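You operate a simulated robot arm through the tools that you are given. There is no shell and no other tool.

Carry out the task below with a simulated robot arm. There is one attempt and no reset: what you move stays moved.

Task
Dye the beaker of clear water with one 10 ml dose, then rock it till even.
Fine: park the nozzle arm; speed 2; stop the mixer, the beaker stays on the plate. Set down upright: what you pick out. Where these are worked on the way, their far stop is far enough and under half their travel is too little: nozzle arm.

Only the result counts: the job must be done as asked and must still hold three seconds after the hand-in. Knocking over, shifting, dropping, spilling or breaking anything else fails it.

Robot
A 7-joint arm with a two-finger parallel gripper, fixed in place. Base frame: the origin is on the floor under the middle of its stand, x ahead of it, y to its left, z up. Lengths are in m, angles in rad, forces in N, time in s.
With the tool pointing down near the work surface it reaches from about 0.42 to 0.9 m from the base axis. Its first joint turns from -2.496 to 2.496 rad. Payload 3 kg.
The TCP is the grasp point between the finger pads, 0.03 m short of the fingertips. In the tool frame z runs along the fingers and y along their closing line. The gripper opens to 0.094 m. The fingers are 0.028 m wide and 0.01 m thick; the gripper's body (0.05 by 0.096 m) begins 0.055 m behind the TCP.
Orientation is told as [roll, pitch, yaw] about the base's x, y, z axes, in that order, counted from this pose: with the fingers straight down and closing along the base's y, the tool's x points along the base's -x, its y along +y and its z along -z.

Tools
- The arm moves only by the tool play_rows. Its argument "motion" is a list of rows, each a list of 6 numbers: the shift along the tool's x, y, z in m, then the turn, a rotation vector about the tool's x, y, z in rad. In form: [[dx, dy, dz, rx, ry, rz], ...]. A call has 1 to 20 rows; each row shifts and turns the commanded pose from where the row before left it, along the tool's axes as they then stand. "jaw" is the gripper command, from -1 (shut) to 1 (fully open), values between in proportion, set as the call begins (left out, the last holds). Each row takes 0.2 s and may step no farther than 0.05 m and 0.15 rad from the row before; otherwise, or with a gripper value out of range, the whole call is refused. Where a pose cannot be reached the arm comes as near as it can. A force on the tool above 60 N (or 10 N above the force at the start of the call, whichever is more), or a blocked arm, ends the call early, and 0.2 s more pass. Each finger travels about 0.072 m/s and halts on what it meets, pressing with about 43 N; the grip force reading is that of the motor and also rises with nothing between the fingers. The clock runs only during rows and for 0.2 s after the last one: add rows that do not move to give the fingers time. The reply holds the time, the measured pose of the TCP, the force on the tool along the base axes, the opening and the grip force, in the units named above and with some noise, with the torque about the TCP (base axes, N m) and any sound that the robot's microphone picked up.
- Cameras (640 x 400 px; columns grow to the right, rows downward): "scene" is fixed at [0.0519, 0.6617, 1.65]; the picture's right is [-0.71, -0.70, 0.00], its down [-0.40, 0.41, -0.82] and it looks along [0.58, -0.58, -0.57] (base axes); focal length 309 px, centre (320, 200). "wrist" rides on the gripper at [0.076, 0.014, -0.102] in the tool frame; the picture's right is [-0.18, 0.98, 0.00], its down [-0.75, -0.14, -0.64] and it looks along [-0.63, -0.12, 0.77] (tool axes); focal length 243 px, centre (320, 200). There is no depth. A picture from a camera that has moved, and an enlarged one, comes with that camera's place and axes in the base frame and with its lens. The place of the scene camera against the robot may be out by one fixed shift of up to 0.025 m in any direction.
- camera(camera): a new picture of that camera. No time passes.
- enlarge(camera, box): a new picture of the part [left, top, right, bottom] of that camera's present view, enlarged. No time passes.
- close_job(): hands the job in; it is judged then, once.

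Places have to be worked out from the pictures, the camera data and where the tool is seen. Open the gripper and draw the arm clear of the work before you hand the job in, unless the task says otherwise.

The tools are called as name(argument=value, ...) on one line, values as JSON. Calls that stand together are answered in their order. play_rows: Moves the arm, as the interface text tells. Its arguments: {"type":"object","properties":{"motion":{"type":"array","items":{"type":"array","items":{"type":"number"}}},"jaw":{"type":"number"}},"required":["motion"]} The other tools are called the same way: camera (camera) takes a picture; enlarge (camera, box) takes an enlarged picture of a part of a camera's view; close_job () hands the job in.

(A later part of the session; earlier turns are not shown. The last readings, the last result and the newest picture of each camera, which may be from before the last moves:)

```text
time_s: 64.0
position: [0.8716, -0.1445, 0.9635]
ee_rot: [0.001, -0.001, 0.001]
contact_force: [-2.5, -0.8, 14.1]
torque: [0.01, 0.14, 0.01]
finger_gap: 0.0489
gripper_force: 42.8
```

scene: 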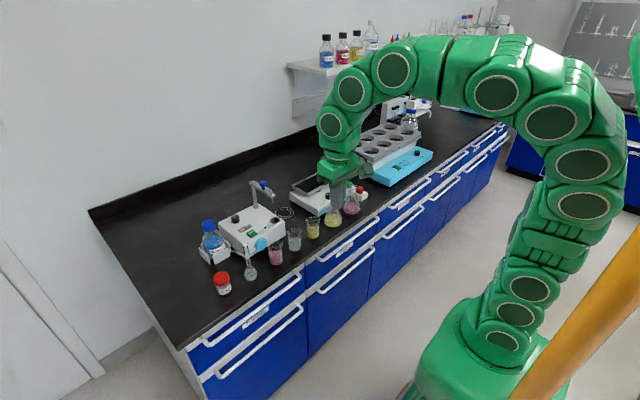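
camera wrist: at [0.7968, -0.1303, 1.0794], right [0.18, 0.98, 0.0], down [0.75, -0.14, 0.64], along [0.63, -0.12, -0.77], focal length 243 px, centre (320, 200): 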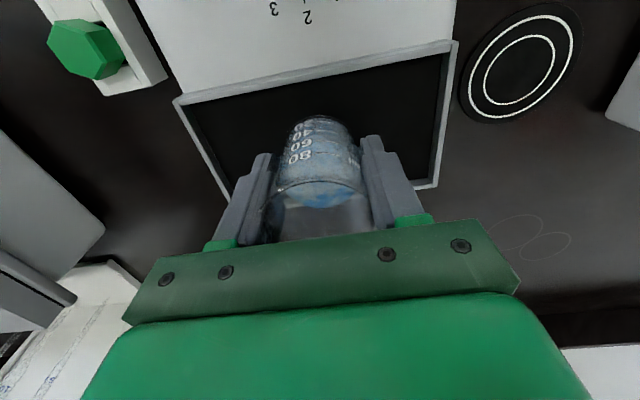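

Contact confirmed at 14 N. I'll ease up 1 mm, release, and then rise straight up.

play_rows(motion=[[0, 0, -0.001, 0, 0, 0], [0, 0, 0, 0, 0, 0]])

play_rows(motion=[[0, 0, 0, 0, 0, 0], [0, 0, 0, 0, 0, 0], [0, 0, 0, 0, 0, 0], [0, 0, 0, 0, 0, 0]], jaw=0.7)

enlarge(camera="scene", box=[285, 150, 345, 200])

```text
time_s: 64.6
position: [0.8727, -0.1446, 0.9627]
ee_rot: [0.001, 0.001, 0.0]
contact_force: [1.8, -1.4, 6.0]
torque: [-0.06, -0.1, -0.01]
finger_gap: 0.0491
gripper_force: 42.8
```

```text
time_s: 65.6
position: [0.8731, -0.1451, 0.9631]
ee_rot: [0.001, 0.001, -0.001]
contact_force: [-0.3, 0.1, -1.1]
torque: [-0.03, -0.02, 0.0]
finger_gap: 0.0799
gripper_force: 0.0
```

```text
8.00 times, centred on (315, 175) of scene
camera zoom: at [0.0519, 0.6617, 1.65], right [-0.71, -0.7, 0.0], down [-0.4, 0.41, -0.82], along [0.58, -0.58, -0.57], focal length 2473 px, centre (360, 400)
```

zoom: 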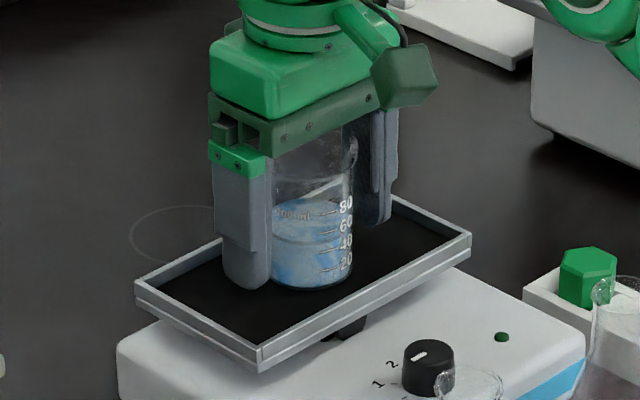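

The beaker stands free on the plate. The fingers straddle it in y, so I'll rise while drifting slightly toward the base to stay inside the reach limit.

play_rows(motion=[[0.002, 0, -0.012, 0, 0, 0], [0.004, 0, -0.02, 0, 0, 0], [0.006, 0, -0.025, 0, 0, 0], [0.01, 0, -0.03, 0, 0, 0], [0.02, 0, -0.03, 0, 0, 0], [0.03, 0, -0.03, 0, 0, 0], [0.04, 0, 0, 0, 0, 0], [0.04, 0, 0, 0, 0, 0], [0, 0, 0, 0, 0, 0]])

camera(camera="wrist")

enlarge(camera="scene", box=[285, 150, 365, 215])

```text
time_s: 67.6
position: [0.7203, -0.1444, 1.1104]
ee_rot: [0.0, 0.0, 0.003]
contact_force: [0.7, -0.2, -0.8]
torque: [0.01, -0.01, 0.02]
finger_gap: 0.0798
gripper_force: 0.1
```

```text
taken
camera wrist: at [0.6447, -0.1299, 1.2131], right [0.18, 0.98, 0.0], down [0.75, -0.14, 0.64], along [0.63, -0.12, -0.77], focal length 243 px, centre (320, 200)
```

wrist: 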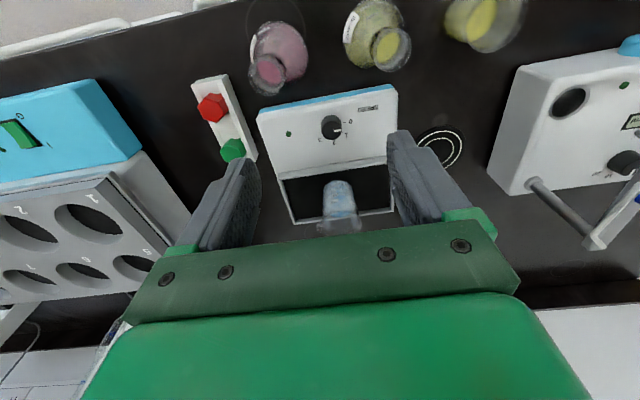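

```text
6.15 times, centred on (325, 182) of scene
camera zoom: at [0.0519, 0.6617, 1.65], right [-0.71, -0.7, 0.0], down [-0.4, 0.41, -0.82], along [0.58, -0.58, -0.57], focal length 1902 px, centre (289, 308)
```

zoom: 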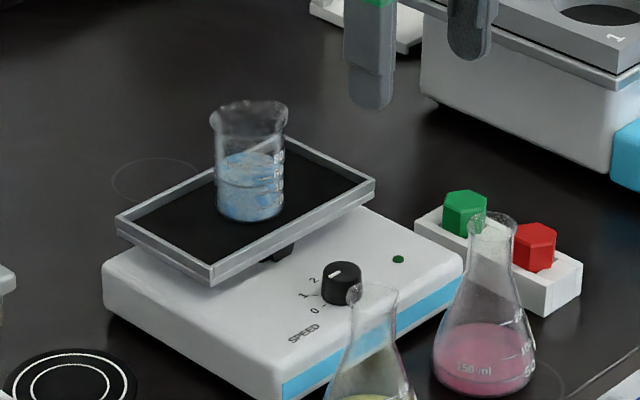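

The beaker stands level on the plate. Next is the SPEED knob, so I'll zoom in to fix its centre and height.

enlarge(camera="wrist", box=[300, 90, 380, 150])

enlarge(camera="scene", box=[318, 185, 348, 210])

```text
6.67 times, centred on (340, 120) of wrist
camera zoom: at [0.6447, -0.1299, 1.2131], right [0.18, 0.98, 0.0], down [0.75, -0.14, 0.64], along [0.63, -0.12, -0.77], focal length 1618 px, centre (187, 733)
```

zoom: 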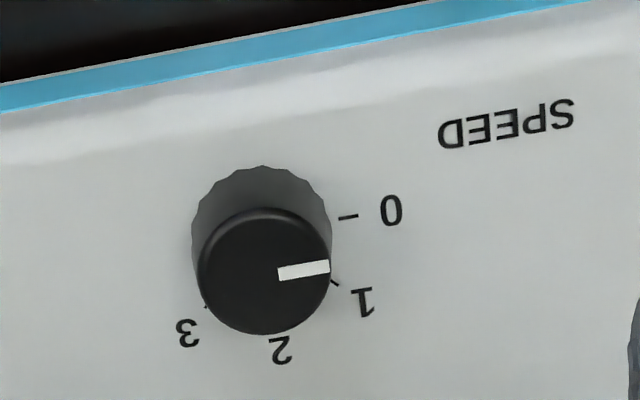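

```text
16.00 times, centred on (333, 198) of scene
camera zoom: at [0.0519, 0.6617, 1.65], right [-0.71, -0.7, 0.0], down [-0.4, 0.41, -0.82], along [0.58, -0.58, -0.57], focal length 4946 px, centre (112, 240)
```

zoom: 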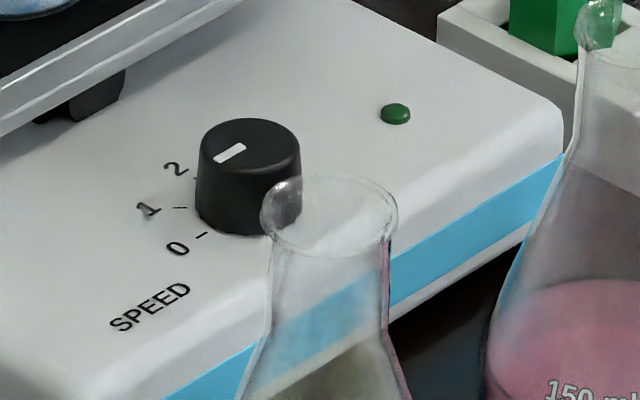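

Knob centre is about (0.7826, −0.140), 27 mm across, with its top near z 0.904; the pointer is at 0, toward +y. I'll turn the tool +90° in yaw up high, so the clockwise turn to speed 2 ends with the fingers closing along y.

play_rows(motion=[[0, 0, 0, 0, 0, -0.15], [0, 0, 0, 0, 0, -0.15], [0, 0, 0, 0, 0, -0.15], [0, 0, 0, 0, 0, -0.15], [0, 0, 0, 0, 0, -0.15], [0, 0, 0, 0, 0, -0.15], [0, 0, 0, 0, 0, -0.15], [0, 0, 0, 0, 0, -0.15], [0, 0, 0, 0, 0, -0.15], [0, 0, 0, 0, 0, -0.15], [0, 0, 0, 0, 0, -0.0708], [0, 0, 0, 0, 0, 0]], jaw=0.0)

camera(camera="wrist")

camera(camera="scene")

```text
time_s: 70.2
position: [0.7217, -0.1451, 1.1105]
ee_rot: [0.0, 0.0, 1.572]
contact_force: [-0.3, 0.1, 0.2]
torque: [0.02, 0.0, 0.02]
finger_gap: 0.047
gripper_force: 0.1
```

```text
taken
camera wrist: at [0.7071, -0.2209, 1.2142], right [-0.98, 0.18, 0.0], down [0.14, 0.75, 0.64], along [0.12, 0.63, -0.77], focal length 243 px, centre (320, 200)
```

wrist: 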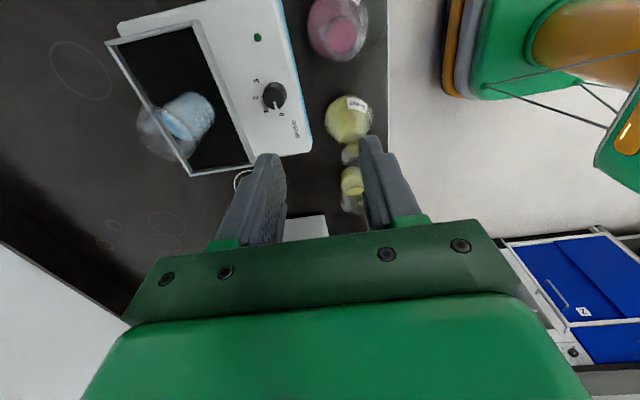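

```text
taken
```

scene: 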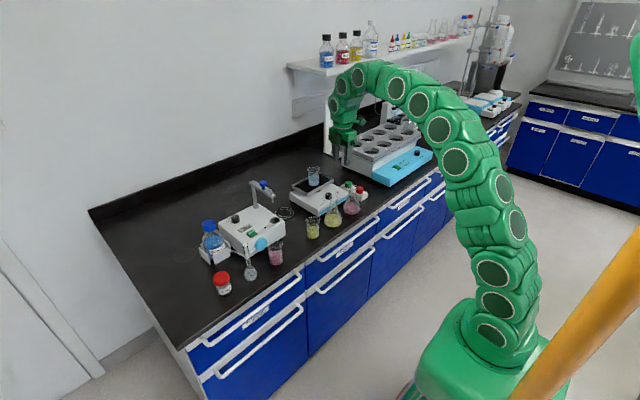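

Yaw is now +1.57, and this view also puts the knob at about (0.782, −0.1405). I'll move above it and go partway down.

play_rows(motion=[[-0.0023, -0.0302, 0.02, 0, 0, 0], [-0.0023, -0.0302, 0.02, 0, 0, 0], [0, 0, 0.04, 0, 0, 0], [0, 0, 0.04, 0, 0, 0], [0, 0, 0.02, 0, 0, 0], [0, 0, 0, 0, 0, 0]])

camera(camera="wrist")

enlarge(camera="scene", box=[295, 160, 365, 215])

```text
time_s: 71.6
position: [0.7809, -0.1406, 0.9714]
ee_rot: [0.0, -0.001, 1.571]
contact_force: [0.1, -0.5, -0.7]
torque: [0.01, 0.01, 0.01]
finger_gap: 0.0469
gripper_force: 0.1
```

```text
taken
camera wrist: at [0.7671, -0.2166, 1.0749], right [-0.98, 0.18, 0.0], down [0.14, 0.75, 0.64], along [0.12, 0.63, -0.77], focal length 243 px, centre (320, 200)
```

wrist: 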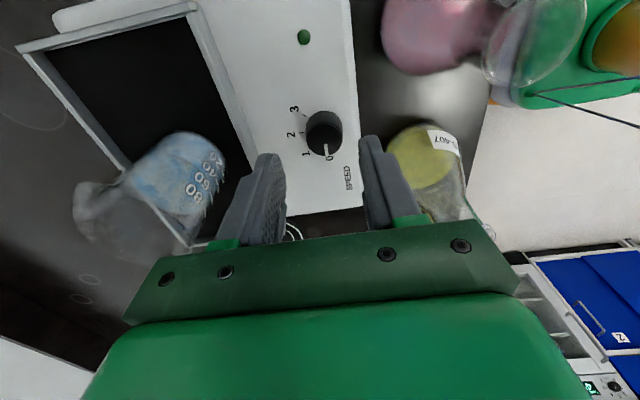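

```text
7.27 times, centred on (330, 188) of scene
camera zoom: at [0.0519, 0.6617, 1.65], right [-0.71, -0.7, 0.0], down [-0.4, 0.41, -0.82], along [0.58, -0.58, -0.57], focal length 2248 px, centre (247, 291)
```

zoom: 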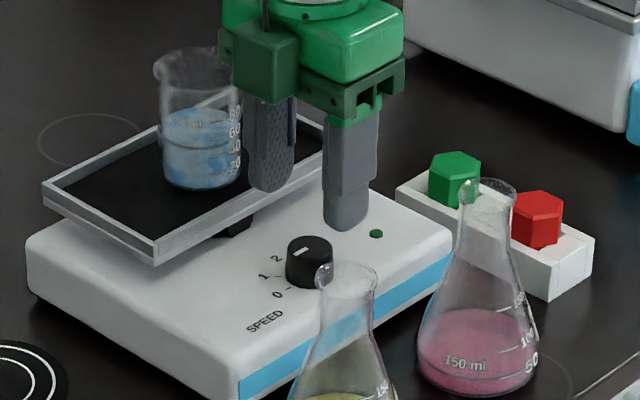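

I'll zoom in on the knob between the fingers to refine the centring.

enlarge(camera="wrist", box=[270, 90, 380, 180])

```text
4.44 times, centred on (325, 135) of wrist
camera zoom: at [0.7671, -0.2166, 1.0749], right [-0.98, 0.18, 0.0], down [0.14, 0.75, 0.64], along [0.12, 0.63, -0.77], focal length 1078 px, centre (298, 489)
```

zoom: 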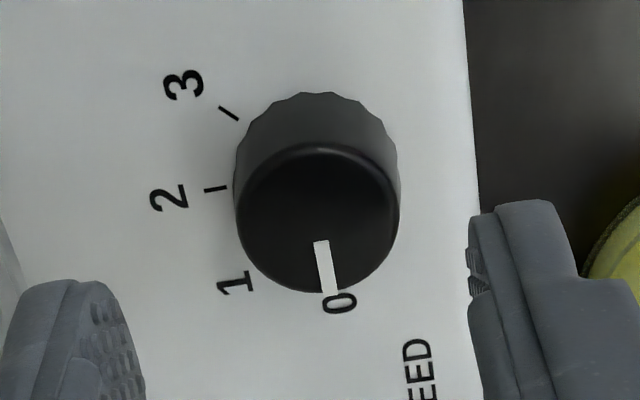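

Triangulating the latest views gives the knob top at (0.778, −0.139, 0.914), with the box top near 0.893. I'll correct by 2–3 mm and lower to TCP z ≈ 0.928.

play_rows(motion=[[-0.001, 0.0026, 0.012, 0, 0, 0], [0, 0, 0.014, 0, 0, 0], [0, 0, 0.01, 0, 0, 0], [0, 0, 0.005, 0, 0, 0], [0, 0, 0, 0, 0, 0]])

enlarge(camera="wrist", box=[240, 90, 400, 240])

enlarge(camera="scene", box=[295, 160, 365, 215])

```text
time_s: 72.8
position: [0.7776, -0.1392, 0.9301]
ee_rot: [0.0, -0.001, 1.57]
contact_force: [-0.3, -0.4, -0.3]
torque: [0.02, 0.03, 0.01]
finger_gap: 0.0469
gripper_force: 0.1
```

```text
2.67 times, centred on (320, 165) of wrist
camera zoom: at [0.7642, -0.2153, 1.0331], right [-0.98, 0.18, 0.0], down [0.14, 0.75, 0.64], along [0.12, 0.63, -0.77], focal length 647 px, centre (320, 293)
```

zoom: 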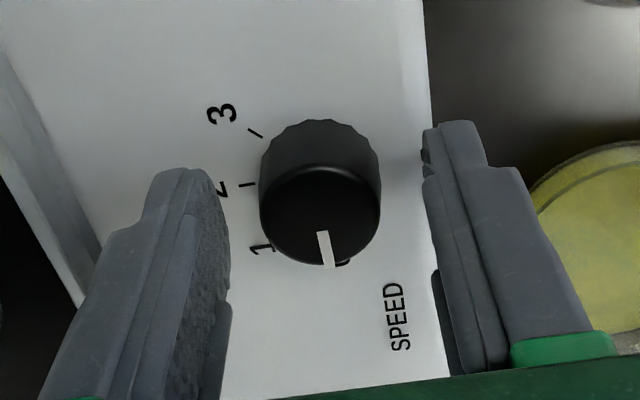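

```text
7.27 times, centred on (330, 188) of scene
camera zoom: at [0.0519, 0.6617, 1.65], right [-0.71, -0.7, 0.0], down [-0.4, 0.41, -0.82], along [0.58, -0.58, -0.57], focal length 2248 px, centre (247, 291)
```

zoom: 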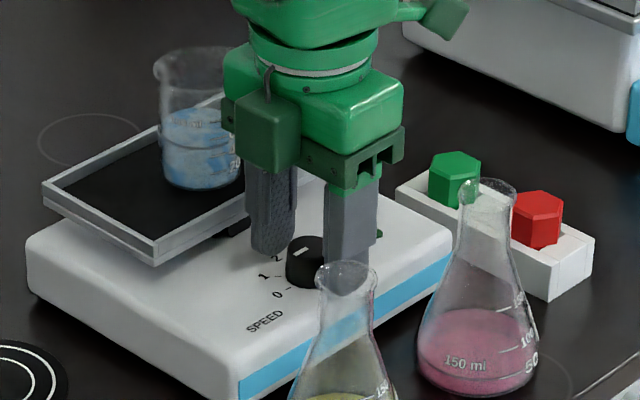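

The fingers straddle the knob evenly with clearance from the plate and beaker. I'll close on the knob.

play_rows(motion=[[0, 0, 0.001, 0, 0, 0], [0, 0, 0, 0, 0, 0], [0, 0, 0, 0, 0, 0]], jaw=-0.6)

enlarge(camera="wrist", box=[240, 90, 400, 240])

```text
time_s: 73.6
position: [0.7785, -0.1392, 0.93]
ee_rot: [0.0, -0.002, 1.572]
contact_force: [-11.7, 2.1, 11.5]
torque: [0.07, 0.41, -0.01]
finger_gap: 0.0273
gripper_force: 45.0
```

```text
2.67 times, centred on (320, 165) of wrist
camera zoom: at [0.7641, -0.2153, 1.0327], right [-0.98, 0.18, 0.0], down [0.14, 0.75, 0.64], along [0.12, 0.63, -0.77], focal length 647 px, centre (320, 293)
```

zoom: 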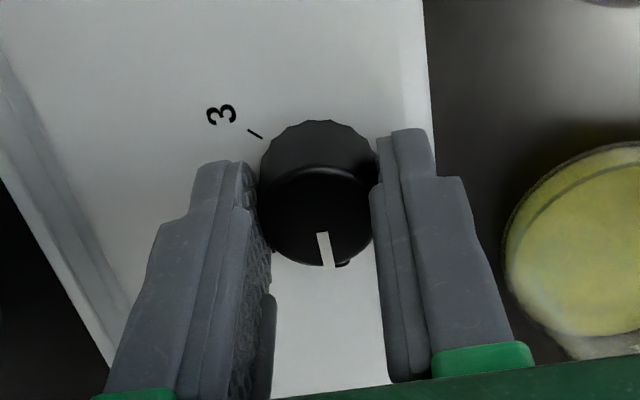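

The knob is gripped at 27.3 mm. I'll relieve the small offset and start turning clockwise (negative yaw), first 0.45 rad, checking the pointer and forces.

play_rows(motion=[[0, 0.0006, -0.0008, 0, 0, 0], [0, 0, 0, 0, 0, 0.15], [0, 0, 0, 0, 0, 0.15], [0, 0, 0, 0, 0, 0.15], [0, 0, 0, 0, 0, 0]])

enlarge(camera="wrist", box=[240, 90, 400, 240])

enlarge(camera="scene", box=[295, 160, 365, 215])

```text
time_s: 74.8
position: [0.7778, -0.1383, 0.9284]
ee_rot: [0.001, -0.002, 1.12]
contact_force: [15.5, -2.5, -7.9]
torque: [-0.41, -0.39, 0.01]
finger_gap: 0.0272
gripper_force: 44.6
```

```text
2.67 times, centred on (320, 165) of wrist
camera zoom: at [0.7325, -0.2014, 1.0328], right [-0.8, 0.59, 0.0], down [0.46, 0.62, 0.64], along [0.38, 0.52, -0.77], focal length 647 px, centre (320, 293)
```

zoom: 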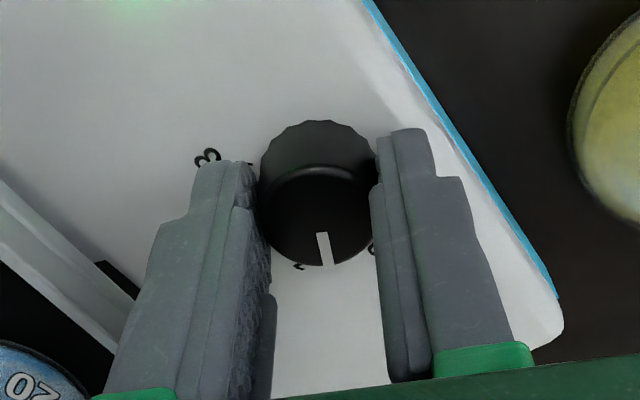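

```text
7.27 times, centred on (330, 188) of scene
camera zoom: at [0.0519, 0.6617, 1.65], right [-0.71, -0.7, 0.0], down [-0.4, 0.41, -0.82], along [0.58, -0.58, -0.57], focal length 2248 px, centre (247, 291)
```

zoom: 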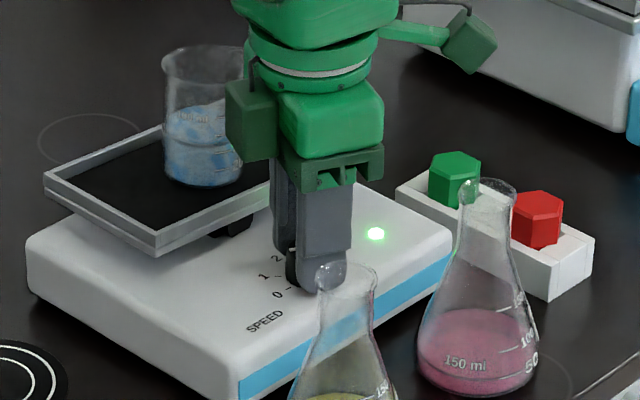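

The LED came on and the pointer turns with the gripper. I'll continue the remaining turn to yaw ≈ 0, which is speed 2.

play_rows(motion=[[-0.0001, -0.0003, 0.0003, 0, 0, 0.15], [0, 0, 0, 0, 0, 0.15], [0, 0, 0, 0, 0, 0.15], [0, 0, 0, 0, 0, 0.15], [0, 0, 0, 0, 0, 0.15], [0, 0, 0, 0, 0, 0.15], [0, 0, 0, 0, 0, 0.15], [0, 0, 0, 0, 0, 0.0708], [0, 0, 0, 0, 0, 0]])

camera(camera="wrist")

enlarge(camera="scene", box=[285, 150, 355, 210])

```text
time_s: 76.8
position: [0.7784, -0.1393, 0.9289]
ee_rot: [0.001, 0.0, -0.001]
contact_force: [16.7, -13.1, 7.5]
torque: [-0.33, -0.7, 0.0]
finger_gap: 0.0271
gripper_force: 45.4
```

```text
taken
camera wrist: at [0.7025, -0.1252, 1.0327], right [0.18, 0.98, 0.0], down [0.75, -0.14, 0.64], along [0.63, -0.12, -0.77], focal length 243 px, centre (320, 200)
```

wrist: 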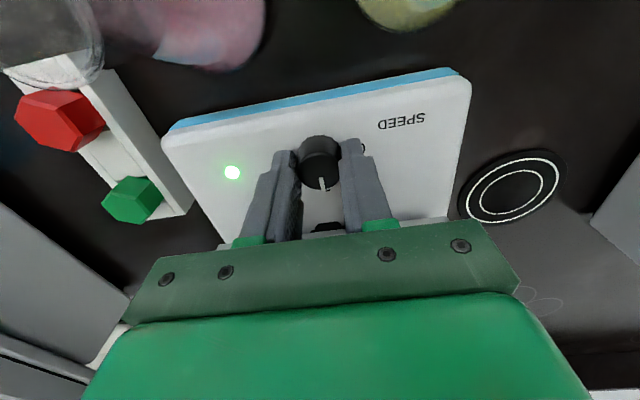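

```text
6.67 times, centred on (320, 180) of scene
camera zoom: at [0.0519, 0.6617, 1.65], right [-0.71, -0.7, 0.0], down [-0.4, 0.41, -0.82], along [0.58, -0.58, -0.57], focal length 2061 px, centre (320, 333)
```

zoom: 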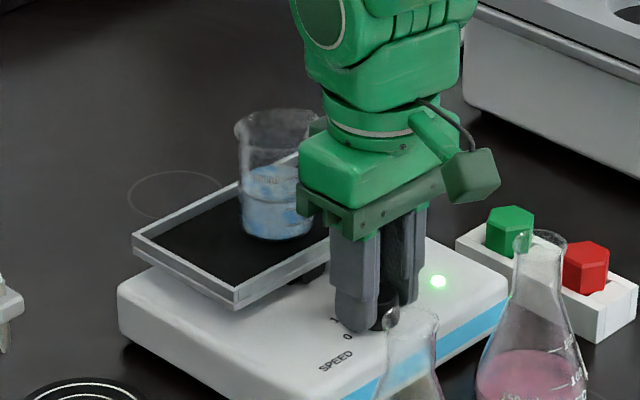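

The pointer faces +x, at "2", and the LED is lit. I'll release the knob and withdraw up and back toward the base.

play_rows(motion=[[0, 0, 0, 0, 0, 0], [0, 0, 0, 0, 0, 0]], jaw=0.1)

play_rows(motion=[[0, 0, -0.02, 0, 0, 0], [0, 0, -0.03, 0, 0, 0], [0.005, 0, -0.04, 0, 0, 0], [0.02, 0, -0.04, 0, 0, 0], [0.03, 0, -0.03, 0, 0, 0], [0.02, 0, -0.02, 0, 0, 0], [0, 0, 0, 0, 0, 0]])

camera(camera="wrist")

enlarge(camera="scene", box=[285, 150, 355, 210])

```text
time_s: 77.4
position: [0.7776, -0.1386, 0.9275]
ee_rot: [0.001, 0.002, -0.001]
contact_force: [0.6, 0.2, 0.5]
torque: [-0.01, -0.01, 0.03]
finger_gap: 0.052
gripper_force: 0.1
```

```text
time_s: 79.0
position: [0.7026, -0.1395, 1.1097]
ee_rot: [0.001, 0.0, 0.0]
contact_force: [-0.3, 0.2, -0.1]
torque: [0.0, -0.04, 0.04]
finger_gap: 0.052
gripper_force: 0.0
```

```text
taken
camera wrist: at [0.6271, -0.1248, 1.2134], right [0.18, 0.98, 0.0], down [0.75, -0.14, 0.64], along [0.63, -0.12, -0.77], focal length 243 px, centre (320, 200)
```

wrist: 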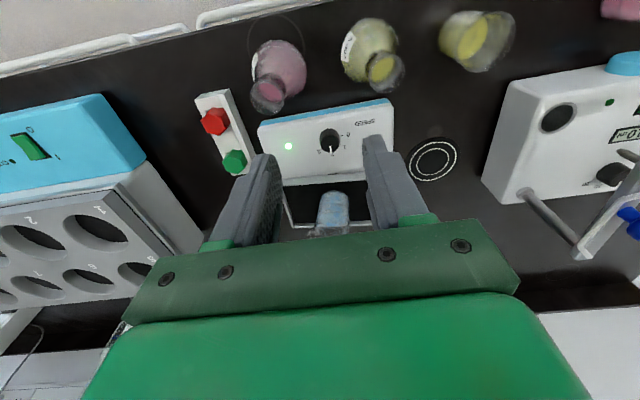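

```text
6.67 times, centred on (320, 180) of scene
camera zoom: at [0.0519, 0.6617, 1.65], right [-0.71, -0.7, 0.0], down [-0.4, 0.41, -0.82], along [0.58, -0.58, -0.57], focal length 2061 px, centre (320, 333)
```

zoom: 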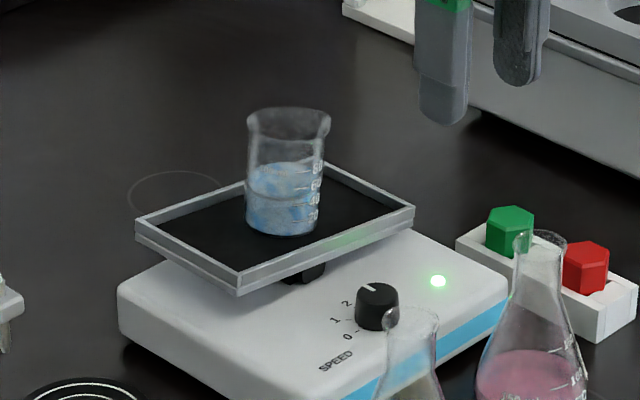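

The rocker is running with the beaker stable on it. I'll zoom in to verify the pointer is on 2.

enlarge(camera="wrist", box=[290, 110, 370, 170])

play_rows(motion=[[0, 0, 0, 0, 0, 0], [0, 0, 0, 0, 0, 0], [0, 0, 0, 0, 0, 0], [0, 0, 0, 0, 0, 0], [0, 0, 0, 0, 0, 0], [0, 0, 0, 0, 0, 0], [0, 0, 0, 0, 0, 0], [0, 0, 0, 0, 0, 0], [0, 0, 0, 0, 0, 0], [0, 0, 0, 0, 0, 0]])

enlarge(camera="scene", box=[285, 150, 355, 210])

```text
6.67 times, centred on (330, 140) of wrist
camera zoom: at [0.6271, -0.1248, 1.2134], right [0.18, 0.98, 0.0], down [0.75, -0.14, 0.64], along [0.63, -0.12, -0.77], focal length 1618 px, centre (253, 600)
```

zoom: 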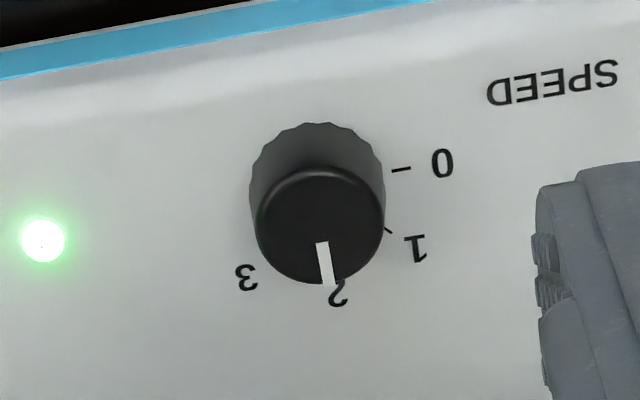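

```text
time_s: 81.2
position: [0.703, -0.1384, 1.1102]
ee_rot: [0.0, -0.001, 0.002]
contact_force: [0.5, -0.1, 0.4]
torque: [-0.01, 0.0, 0.01]
finger_gap: 0.0519
gripper_force: 0.1
```

```text
6.67 times, centred on (320, 180) of scene
camera zoom: at [0.0519, 0.6617, 1.65], right [-0.71, -0.7, 0.0], down [-0.4, 0.41, -0.82], along [0.58, -0.58, -0.57], focal length 2061 px, centre (320, 333)
```

zoom: 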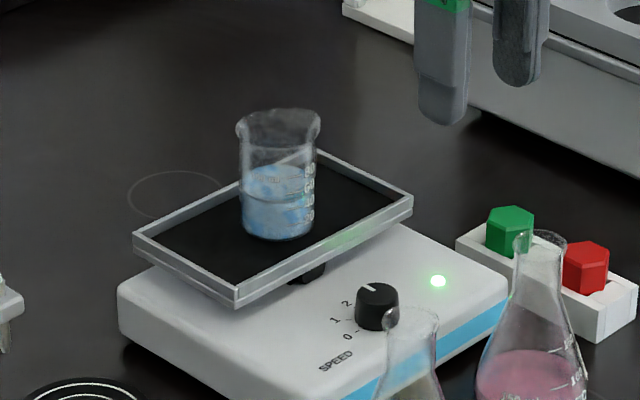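

Pointer is on 2 and the plate is rocking gently sideways. The dye is still streaky, so I'll wait and check periodically.

play_rows(motion=[[0, 0, 0, 0, 0, 0], [0, 0, 0, 0, 0, 0], [0, 0, 0, 0, 0, 0], [0, 0, 0, 0, 0, 0], [0, 0, 0, 0, 0, 0], [0, 0, 0, 0, 0, 0], [0, 0, 0, 0, 0, 0], [0, 0, 0, 0, 0, 0], [0, 0, 0, 0, 0, 0], [0, 0, 0, 0, 0, 0], [0, 0, 0, 0, 0, 0], [0, 0, 0, 0, 0, 0], [0, 0, 0, 0, 0, 0], [0, 0, 0, 0, 0, 0], [0, 0, 0, 0, 0, 0], [0, 0, 0, 0, 0, 0], [0, 0, 0, 0, 0, 0], [0, 0, 0, 0, 0, 0], [0, 0, 0, 0, 0, 0], [0, 0, 0, 0, 0, 0]])

enlarge(camera="scene", box=[295, 155, 335, 190])

camera(camera="wrist")

```text
time_s: 85.4
position: [0.7027, -0.1379, 1.1104]
ee_rot: [0.0, -0.001, 0.001]
contact_force: [0.3, -1.1, 0.5]
torque: [-0.03, -0.01, 0.02]
finger_gap: 0.0519
gripper_force: 0.1
```

```text
11.43 times, centred on (315, 172) of scene
camera zoom: at [0.0519, 0.6617, 1.65], right [-0.71, -0.7, 0.0], down [-0.4, 0.41, -0.82], along [0.58, -0.58, -0.57], focal length 3533 px, centre (377, 514)
```

zoom: 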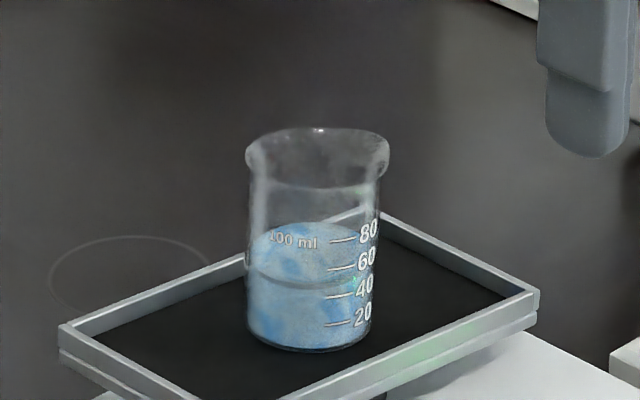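

```text
taken
camera wrist: at [0.6273, -0.1247, 1.2132], right [0.18, 0.98, 0.0], down [0.75, -0.14, 0.64], along [0.63, -0.12, -0.77], focal length 243 px, centre (320, 200)
```

wrist: 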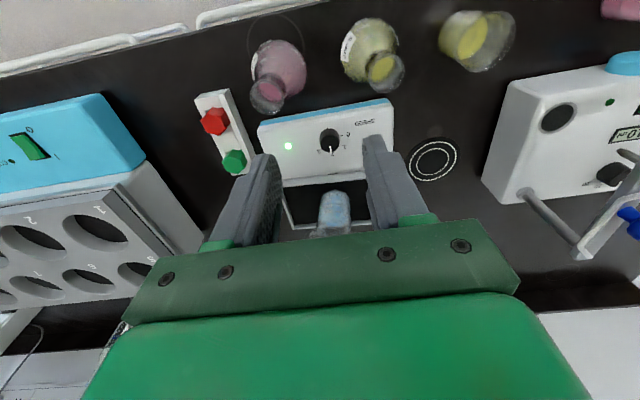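

The streaks are fading but the colour isn't uniform yet. I'll keep waiting.

play_rows(motion=[[0, 0, 0, 0, 0, 0], [0, 0, 0, 0, 0, 0], [0, 0, 0, 0, 0, 0], [0, 0, 0, 0, 0, 0], [0, 0, 0, 0, 0, 0], [0, 0, 0, 0, 0, 0], [0, 0, 0, 0, 0, 0], [0, 0, 0, 0, 0, 0], [0, 0, 0, 0, 0, 0], [0, 0, 0, 0, 0, 0], [0, 0, 0, 0, 0, 0], [0, 0, 0, 0, 0, 0], [0, 0, 0, 0, 0, 0], [0, 0, 0, 0, 0, 0], [0, 0, 0, 0, 0, 0], [0, 0, 0, 0, 0, 0], [0, 0, 0, 0, 0, 0], [0, 0, 0, 0, 0, 0], [0, 0, 0, 0, 0, 0], [0, 0, 0, 0, 0, 0]])

enlarge(camera="scene", box=[295, 155, 335, 190])

```text
time_s: 89.6
position: [0.7032, -0.1402, 1.1096]
ee_rot: [-0.001, 0.0, 0.0]
contact_force: [-0.3, 0.3, -0.5]
torque: [0.01, 0.01, 0.03]
finger_gap: 0.0517
gripper_force: 0.0
```

```text
11.43 times, centred on (315, 172) of scene
camera zoom: at [0.0519, 0.6617, 1.65], right [-0.71, -0.7, 0.0], down [-0.4, 0.41, -0.82], along [0.58, -0.58, -0.57], focal length 3533 px, centre (377, 514)
```

zoom: 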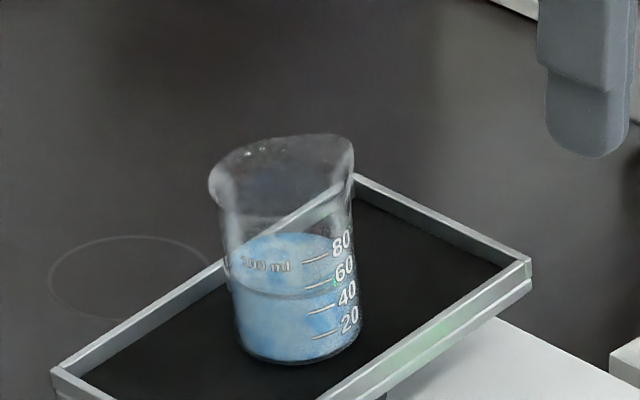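

It's more even, though some mottling remains. I'll wait further.

play_rows(motion=[[0, 0, 0, 0, 0, 0], [0, 0, 0, 0, 0, 0], [0, 0, 0, 0, 0, 0], [0, 0, 0, 0, 0, 0], [0, 0, 0, 0, 0, 0], [0, 0, 0, 0, 0, 0], [0, 0, 0, 0, 0, 0], [0, 0, 0, 0, 0, 0], [0, 0, 0, 0, 0, 0], [0, 0, 0, 0, 0, 0], [0, 0, 0, 0, 0, 0], [0, 0, 0, 0, 0, 0], [0, 0, 0, 0, 0, 0], [0, 0, 0, 0, 0, 0], [0, 0, 0, 0, 0, 0], [0, 0, 0, 0, 0, 0], [0, 0, 0, 0, 0, 0], [0, 0, 0, 0, 0, 0], [0, 0, 0, 0, 0, 0], [0, 0, 0, 0, 0, 0]])

enlarge(camera="scene", box=[295, 155, 335, 190])

play_rows(motion=[[0, 0, 0, 0, 0, 0], [0, 0, 0, 0, 0, 0], [0, 0, 0, 0, 0, 0], [0, 0, 0, 0, 0, 0], [0, 0, 0, 0, 0, 0], [0, 0, 0, 0, 0, 0], [0, 0, 0, 0, 0, 0], [0, 0, 0, 0, 0, 0], [0, 0, 0, 0, 0, 0], [0, 0, 0, 0, 0, 0], [0, 0, 0, 0, 0, 0], [0, 0, 0, 0, 0, 0], [0, 0, 0, 0, 0, 0], [0, 0, 0, 0, 0, 0], [0, 0, 0, 0, 0, 0], [0, 0, 0, 0, 0, 0], [0, 0, 0, 0, 0, 0], [0, 0, 0, 0, 0, 0], [0, 0, 0, 0, 0, 0], [0, 0, 0, 0, 0, 0]])

enlarge(camera="scene", box=[295, 155, 335, 190])

```text
time_s: 93.8
position: [0.7029, -0.1387, 1.1095]
ee_rot: [-0.001, -0.001, 0.0]
contact_force: [0.0, 0.2, 0.1]
torque: [-0.01, -0.01, 0.01]
finger_gap: 0.0517
gripper_force: 0.1
```

```text
11.43 times, centred on (315, 172) of scene
camera zoom: at [0.0519, 0.6617, 1.65], right [-0.71, -0.7, 0.0], down [-0.4, 0.41, -0.82], along [0.58, -0.58, -0.57], focal length 3533 px, centre (377, 514)
```

zoom: 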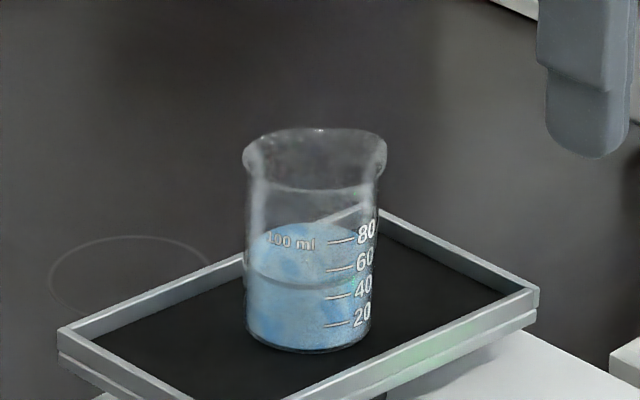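

```text
time_s: 98.0
position: [0.7027, -0.1391, 1.1096]
ee_rot: [-0.001, 0.0, -0.001]
contact_force: [-0.8, 0.0, -0.7]
torque: [-0.02, 0.03, 0.0]
finger_gap: 0.0517
gripper_force: 0.1
```

```text
11.43 times, centred on (315, 172) of scene
camera zoom: at [0.0519, 0.6617, 1.65], right [-0.71, -0.7, 0.0], down [-0.4, 0.41, -0.82], along [0.58, -0.58, -0.57], focal length 3533 px, centre (377, 514)
```

zoom: 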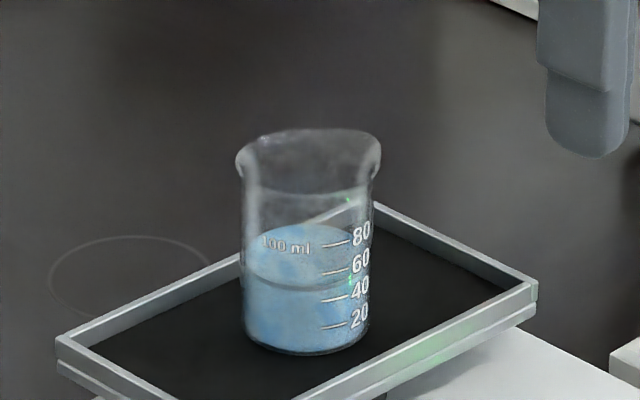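

The mottling is fading steadily, so I'll keep rocking.

play_rows(motion=[[0, 0, 0, 0, 0, 0], [0, 0, 0, 0, 0, 0], [0, 0, 0, 0, 0, 0], [0, 0, 0, 0, 0, 0], [0, 0, 0, 0, 0, 0], [0, 0, 0, 0, 0, 0], [0, 0, 0, 0, 0, 0], [0, 0, 0, 0, 0, 0], [0, 0, 0, 0, 0, 0], [0, 0, 0, 0, 0, 0], [0, 0, 0, 0, 0, 0], [0, 0, 0, 0, 0, 0], [0, 0, 0, 0, 0, 0], [0, 0, 0, 0, 0, 0], [0, 0, 0, 0, 0, 0], [0, 0, 0, 0, 0, 0], [0, 0, 0, 0, 0, 0], [0, 0, 0, 0, 0, 0], [0, 0, 0, 0, 0, 0], [0, 0, 0, 0, 0, 0]])

enlarge(camera="scene", box=[295, 155, 335, 190])

play_rows(motion=[[0, 0, 0, 0, 0, 0], [0, 0, 0, 0, 0, 0], [0, 0, 0, 0, 0, 0], [0, 0, 0, 0, 0, 0], [0, 0, 0, 0, 0, 0], [0, 0, 0, 0, 0, 0], [0, 0, 0, 0, 0, 0], [0, 0, 0, 0, 0, 0], [0, 0, 0, 0, 0, 0], [0, 0, 0, 0, 0, 0], [0, 0, 0, 0, 0, 0], [0, 0, 0, 0, 0, 0], [0, 0, 0, 0, 0, 0], [0, 0, 0, 0, 0, 0], [0, 0, 0, 0, 0, 0], [0, 0, 0, 0, 0, 0], [0, 0, 0, 0, 0, 0], [0, 0, 0, 0, 0, 0], [0, 0, 0, 0, 0, 0], [0, 0, 0, 0, 0, 0]])

enlarge(camera="scene", box=[295, 155, 335, 190])

camera(camera="scene")

```text
time_s: 102.2
position: [0.7031, -0.1384, 1.109]
ee_rot: [0.0, -0.002, -0.001]
contact_force: [0.2, -0.6, 1.1]
torque: [0.02, 0.01, -0.01]
finger_gap: 0.0518
gripper_force: 0.0
```

```text
11.43 times, centred on (315, 172) of scene
camera zoom: at [0.0519, 0.6617, 1.65], right [-0.71, -0.7, 0.0], down [-0.4, 0.41, -0.82], along [0.58, -0.58, -0.57], focal length 3533 px, centre (377, 514)
```

zoom: 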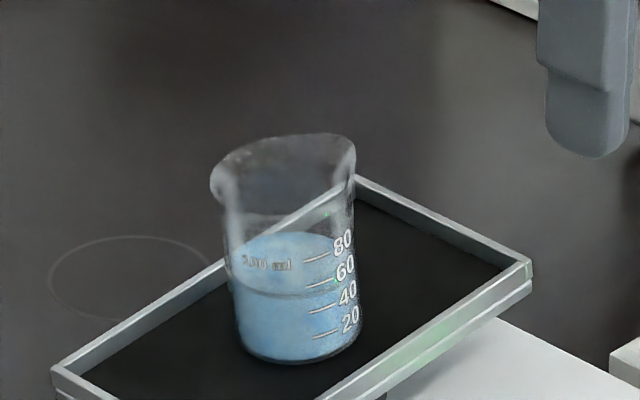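

```text
time_s: 106.4
position: [0.7039, -0.1402, 1.1096]
ee_rot: [0.0, 0.001, 0.001]
contact_force: [-0.2, 0.1, 0.9]
torque: [-0.02, 0.03, 0.02]
finger_gap: 0.0517
gripper_force: 0.1
```

```text
11.43 times, centred on (315, 172) of scene
camera zoom: at [0.0519, 0.6617, 1.65], right [-0.71, -0.7, 0.0], down [-0.4, 0.41, -0.82], along [0.58, -0.58, -0.57], focal length 3533 px, centre (377, 514)
```

zoom: 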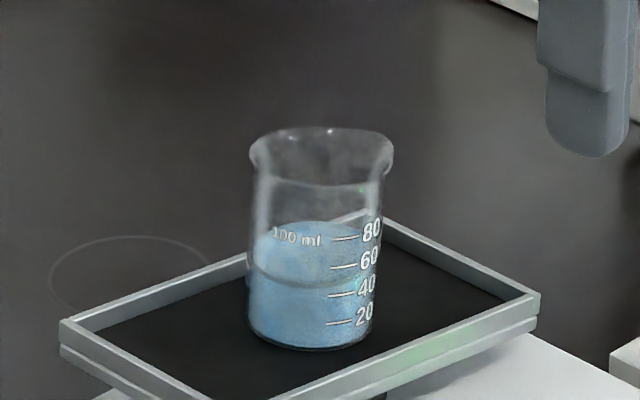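

```text
taken
```

scene: 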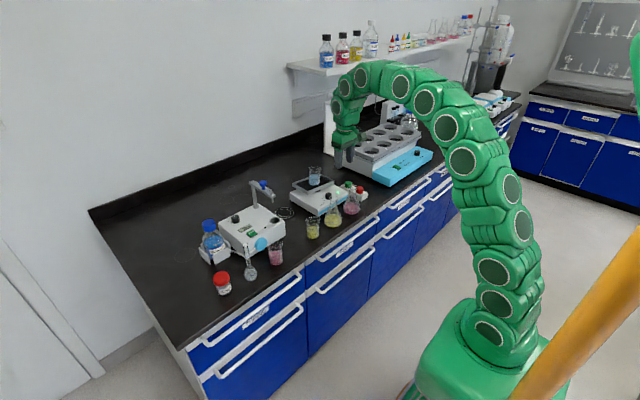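

It's nearly uniform now. I'll give it another eight seconds or so to be sure.

play_rows(motion=[[0, 0, 0, 0, 0, 0], [0, 0, 0, 0, 0, 0], [0, 0, 0, 0, 0, 0], [0, 0, 0, 0, 0, 0], [0, 0, 0, 0, 0, 0], [0, 0, 0, 0, 0, 0], [0, 0, 0, 0, 0, 0], [0, 0, 0, 0, 0, 0], [0, 0, 0, 0, 0, 0], [0, 0, 0, 0, 0, 0], [0, 0, 0, 0, 0, 0], [0, 0, 0, 0, 0, 0], [0, 0, 0, 0, 0, 0], [0, 0, 0, 0, 0, 0], [0, 0, 0, 0, 0, 0], [0, 0, 0, 0, 0, 0], [0, 0, 0, 0, 0, 0], [0, 0, 0, 0, 0, 0], [0, 0, 0, 0, 0, 0], [0, 0, 0, 0, 0, 0]])

enlarge(camera="scene", box=[295, 155, 335, 190])

play_rows(motion=[[0, 0, 0, 0, 0, 0], [0, 0, 0, 0, 0, 0], [0, 0, 0, 0, 0, 0], [0, 0, 0, 0, 0, 0], [0, 0, 0, 0, 0, 0], [0, 0, 0, 0, 0, 0], [0, 0, 0, 0, 0, 0], [0, 0, 0, 0, 0, 0], [0, 0, 0, 0, 0, 0], [0, 0, 0, 0, 0, 0], [0, 0, 0, 0, 0, 0], [0, 0, 0, 0, 0, 0], [0, 0, 0, 0, 0, 0], [0, 0, 0, 0, 0, 0], [0, 0, 0, 0, 0, 0], [0, 0, 0, 0, 0, 0], [0, 0, 0, 0, 0, 0], [0, 0, 0, 0, 0, 0], [0, 0, 0, 0, 0, 0], [0, 0, 0, 0, 0, 0]])

enlarge(camera="scene", box=[305, 165, 325, 185])

enlarge(camera="wrist", box=[270, 100, 400, 240])

```text
time_s: 110.6
position: [0.7029, -0.1396, 1.1092]
ee_rot: [0.0, -0.001, 0.0]
contact_force: [-0.3, 0.4, 1.3]
torque: [-0.01, -0.01, -0.02]
finger_gap: 0.0518
gripper_force: 0.0
```

```text
11.43 times, centred on (315, 172) of scene
camera zoom: at [0.0519, 0.6617, 1.65], right [-0.71, -0.7, 0.0], down [-0.4, 0.41, -0.82], along [0.58, -0.58, -0.57], focal length 3533 px, centre (377, 514)
```

zoom: 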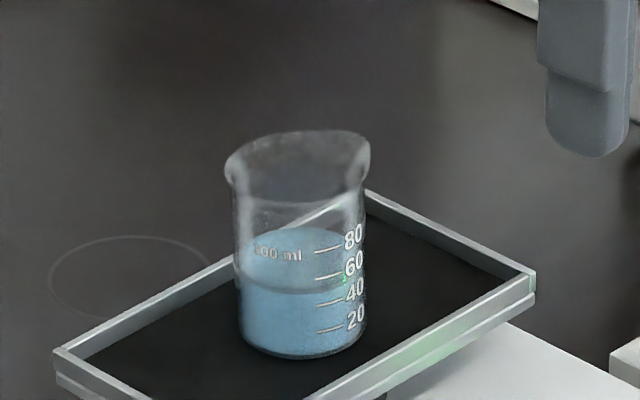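

```text
time_s: 114.8
position: [0.7026, -0.1387, 1.1091]
ee_rot: [0.002, 0.001, 0.001]
contact_force: [-0.4, 0.2, -0.5]
torque: [0.02, 0.01, -0.02]
finger_gap: 0.0519
gripper_force: 0.1
```

```text
16.00 times, centred on (315, 175) of scene
camera zoom: at [0.0519, 0.6617, 1.65], right [-0.71, -0.7, 0.0], down [-0.4, 0.41, -0.82], along [0.58, -0.58, -0.57], focal length 4946 px, centre (400, 600)
```

zoom: 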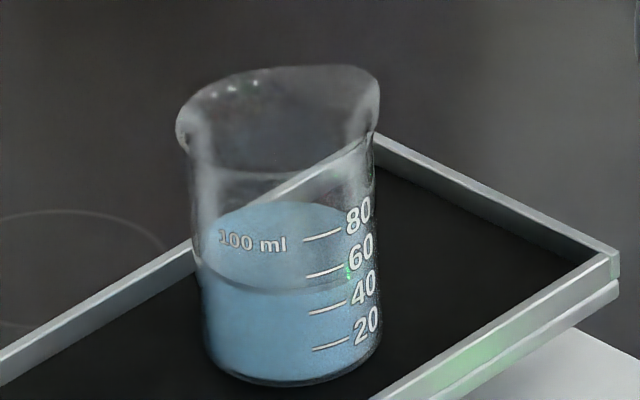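

```text
2.86 times, centred on (335, 170) of wrist
camera zoom: at [0.6273, -0.1247, 1.2131], right [0.18, 0.98, 0.0], down [0.75, -0.14, 0.64], along [0.63, -0.12, -0.77], focal length 693 px, centre (277, 286)
```

zoom: 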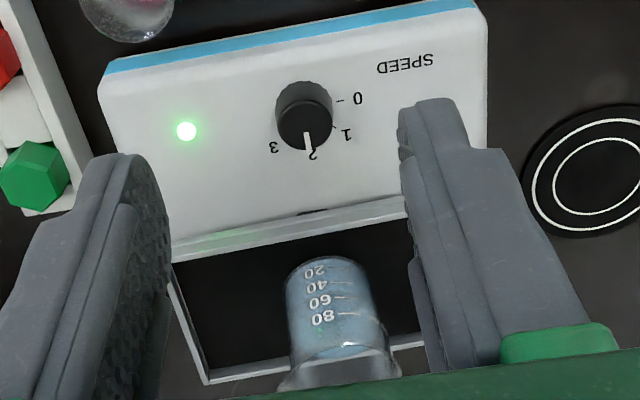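

The solution is now a uniform blue. I'll go back to the knob to switch the mixer off; yaw is 0, so the return turn goes to +90°.

play_rows(motion=[[-0.0253, 0, 0.02, 0, 0, 0], [-0.0253, 0, 0.02, 0, 0, 0], [-0.0253, -0.0003, 0.02, 0, 0, 0], [0, 0, 0.04, 0, 0, 0], [0, 0, 0.034, 0, 0, 0], [0, 0, 0, 0, 0, 0]], jaw=0.0)

enlarge(camera="wrist", box=[240, 90, 400, 240])

enlarge(camera="scene", box=[285, 150, 355, 210])

```text
time_s: 116.2
position: [0.7798, -0.1399, 0.9749]
ee_rot: [-0.001, -0.002, 0.002]
contact_force: [-0.6, 0.0, -0.7]
torque: [0.04, 0.05, -0.01]
finger_gap: 0.0473
gripper_force: 0.1
```

```text
2.67 times, centred on (320, 165) of wrist
camera zoom: at [0.7036, -0.126, 1.0786], right [0.18, 0.98, 0.0], down [0.75, -0.14, 0.64], along [0.63, -0.12, -0.77], focal length 647 px, centre (320, 293)
```

zoom: 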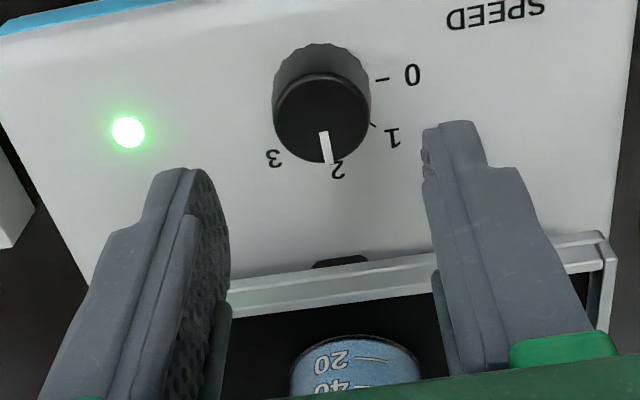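

```text
6.67 times, centred on (320, 180) of scene
camera zoom: at [0.0519, 0.6617, 1.65], right [-0.71, -0.7, 0.0], down [-0.4, 0.41, -0.82], along [0.58, -0.58, -0.57], focal length 2061 px, centre (320, 333)
```

zoom: 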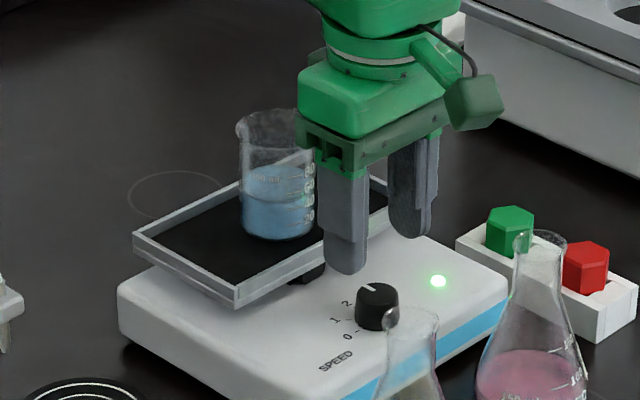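

The knob is centred between the fingers. I'll lower to z ≈ 0.929 and grip it.

play_rows(motion=[[0.0008, 0.0003, 0.015, 0, 0, 0], [0, 0, 0.015, 0, 0, 0], [0, 0, 0.01, 0, 0, 0], [0, 0, 0.0055, 0, 0, 0], [0, 0, 0, 0, 0, 0]])

play_rows(motion=[[0, 0, 0, 0, 0, 0], [0, 0, 0, 0, 0, 0], [0, 0, 0, 0, 0, 0]], jaw=-0.6)

enlarge(camera="wrist", box=[240, 90, 400, 240])

```text
time_s: 117.4
position: [0.7774, -0.1385, 0.9289]
ee_rot: [-0.001, 0.0, -0.001]
contact_force: [-0.4, -0.3, 0.6]
torque: [0.02, 0.01, -0.02]
finger_gap: 0.047
gripper_force: 0.0
```

```text
time_s: 118.2
position: [0.7778, -0.139, 0.9293]
ee_rot: [0.0, 0.0, -0.001]
contact_force: [0.1, -6.0, -2.3]
torque: [-0.21, 0.01, 0.01]
finger_gap: 0.0273
gripper_force: 44.6
```

```text
2.67 times, centred on (320, 165) of wrist
camera zoom: at [0.7023, -0.1253, 1.033], right [0.18, 0.98, 0.0], down [0.75, -0.14, 0.64], along [0.63, -0.12, -0.77], focal length 647 px, centre (320, 293)
```

zoom: 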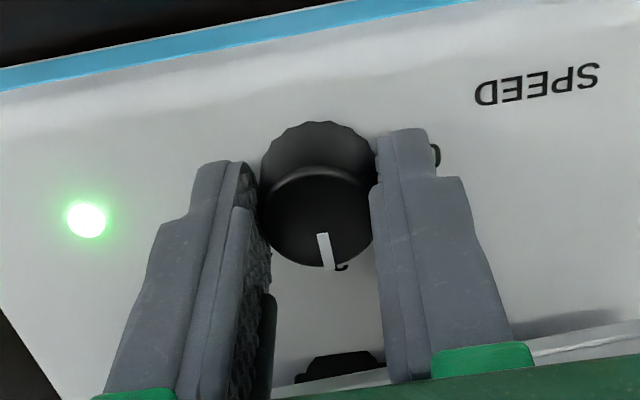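

The knob is gripped with low side force. I'll turn it back counter-clockwise by 90° to 0.

play_rows(motion=[[0, 0, 0, 0, 0, -0.15], [0, 0, 0, 0, 0, -0.15], [0, 0, 0, 0, 0, -0.15], [0, 0, 0, 0, 0, -0.15], [0, 0, 0, 0, 0, -0.15], [0, 0, 0, 0, 0, -0.15], [0, 0, 0, 0, 0, -0.15], [0, 0, 0, 0, 0, -0.15], [0, 0, 0, 0, 0, -0.15], [0, 0, 0, 0, 0, -0.15], [0, 0, 0, 0, 0, -0.0708], [0, 0, 0, 0, 0, 0]])

camera(camera="wrist")

enlarge(camera="scene", box=[285, 150, 355, 210])

```text
time_s: 120.8
position: [0.7778, -0.1389, 0.9301]
ee_rot: [0.0, 0.001, 1.57]
contact_force: [-9.6, -12.0, -0.9]
torque: [-0.01, 0.3, -0.16]
finger_gap: 0.0272
gripper_force: 45.1
```

```text
taken
camera wrist: at [0.7642, -0.2157, 1.0329], right [-0.98, 0.18, 0.0], down [0.14, 0.75, 0.64], along [0.12, 0.63, -0.77], focal length 243 px, centre (320, 200)
```

wrist: 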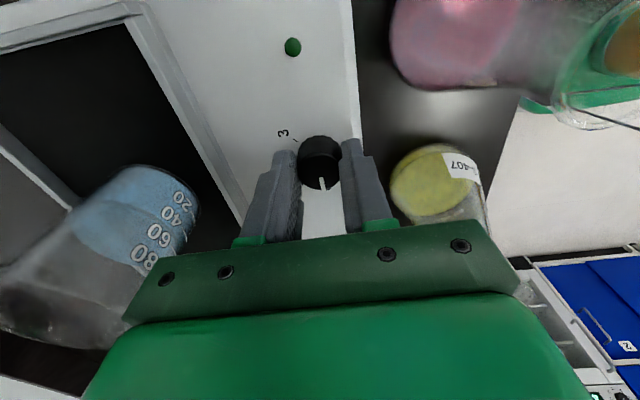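

```text
6.67 times, centred on (320, 180) of scene
camera zoom: at [0.0519, 0.6617, 1.65], right [-0.71, -0.7, 0.0], down [-0.4, 0.41, -0.82], along [0.58, -0.58, -0.57], focal length 2061 px, centre (320, 333)
```

zoom: 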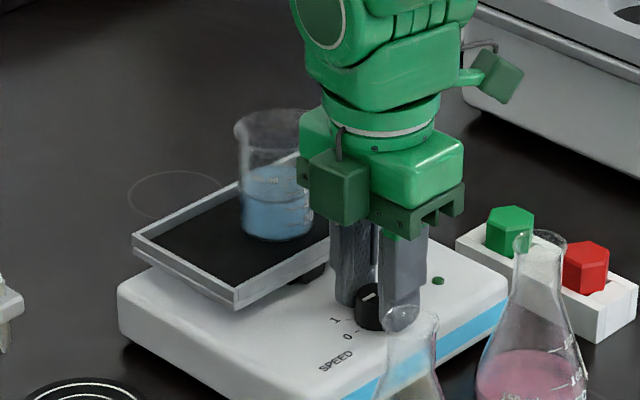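

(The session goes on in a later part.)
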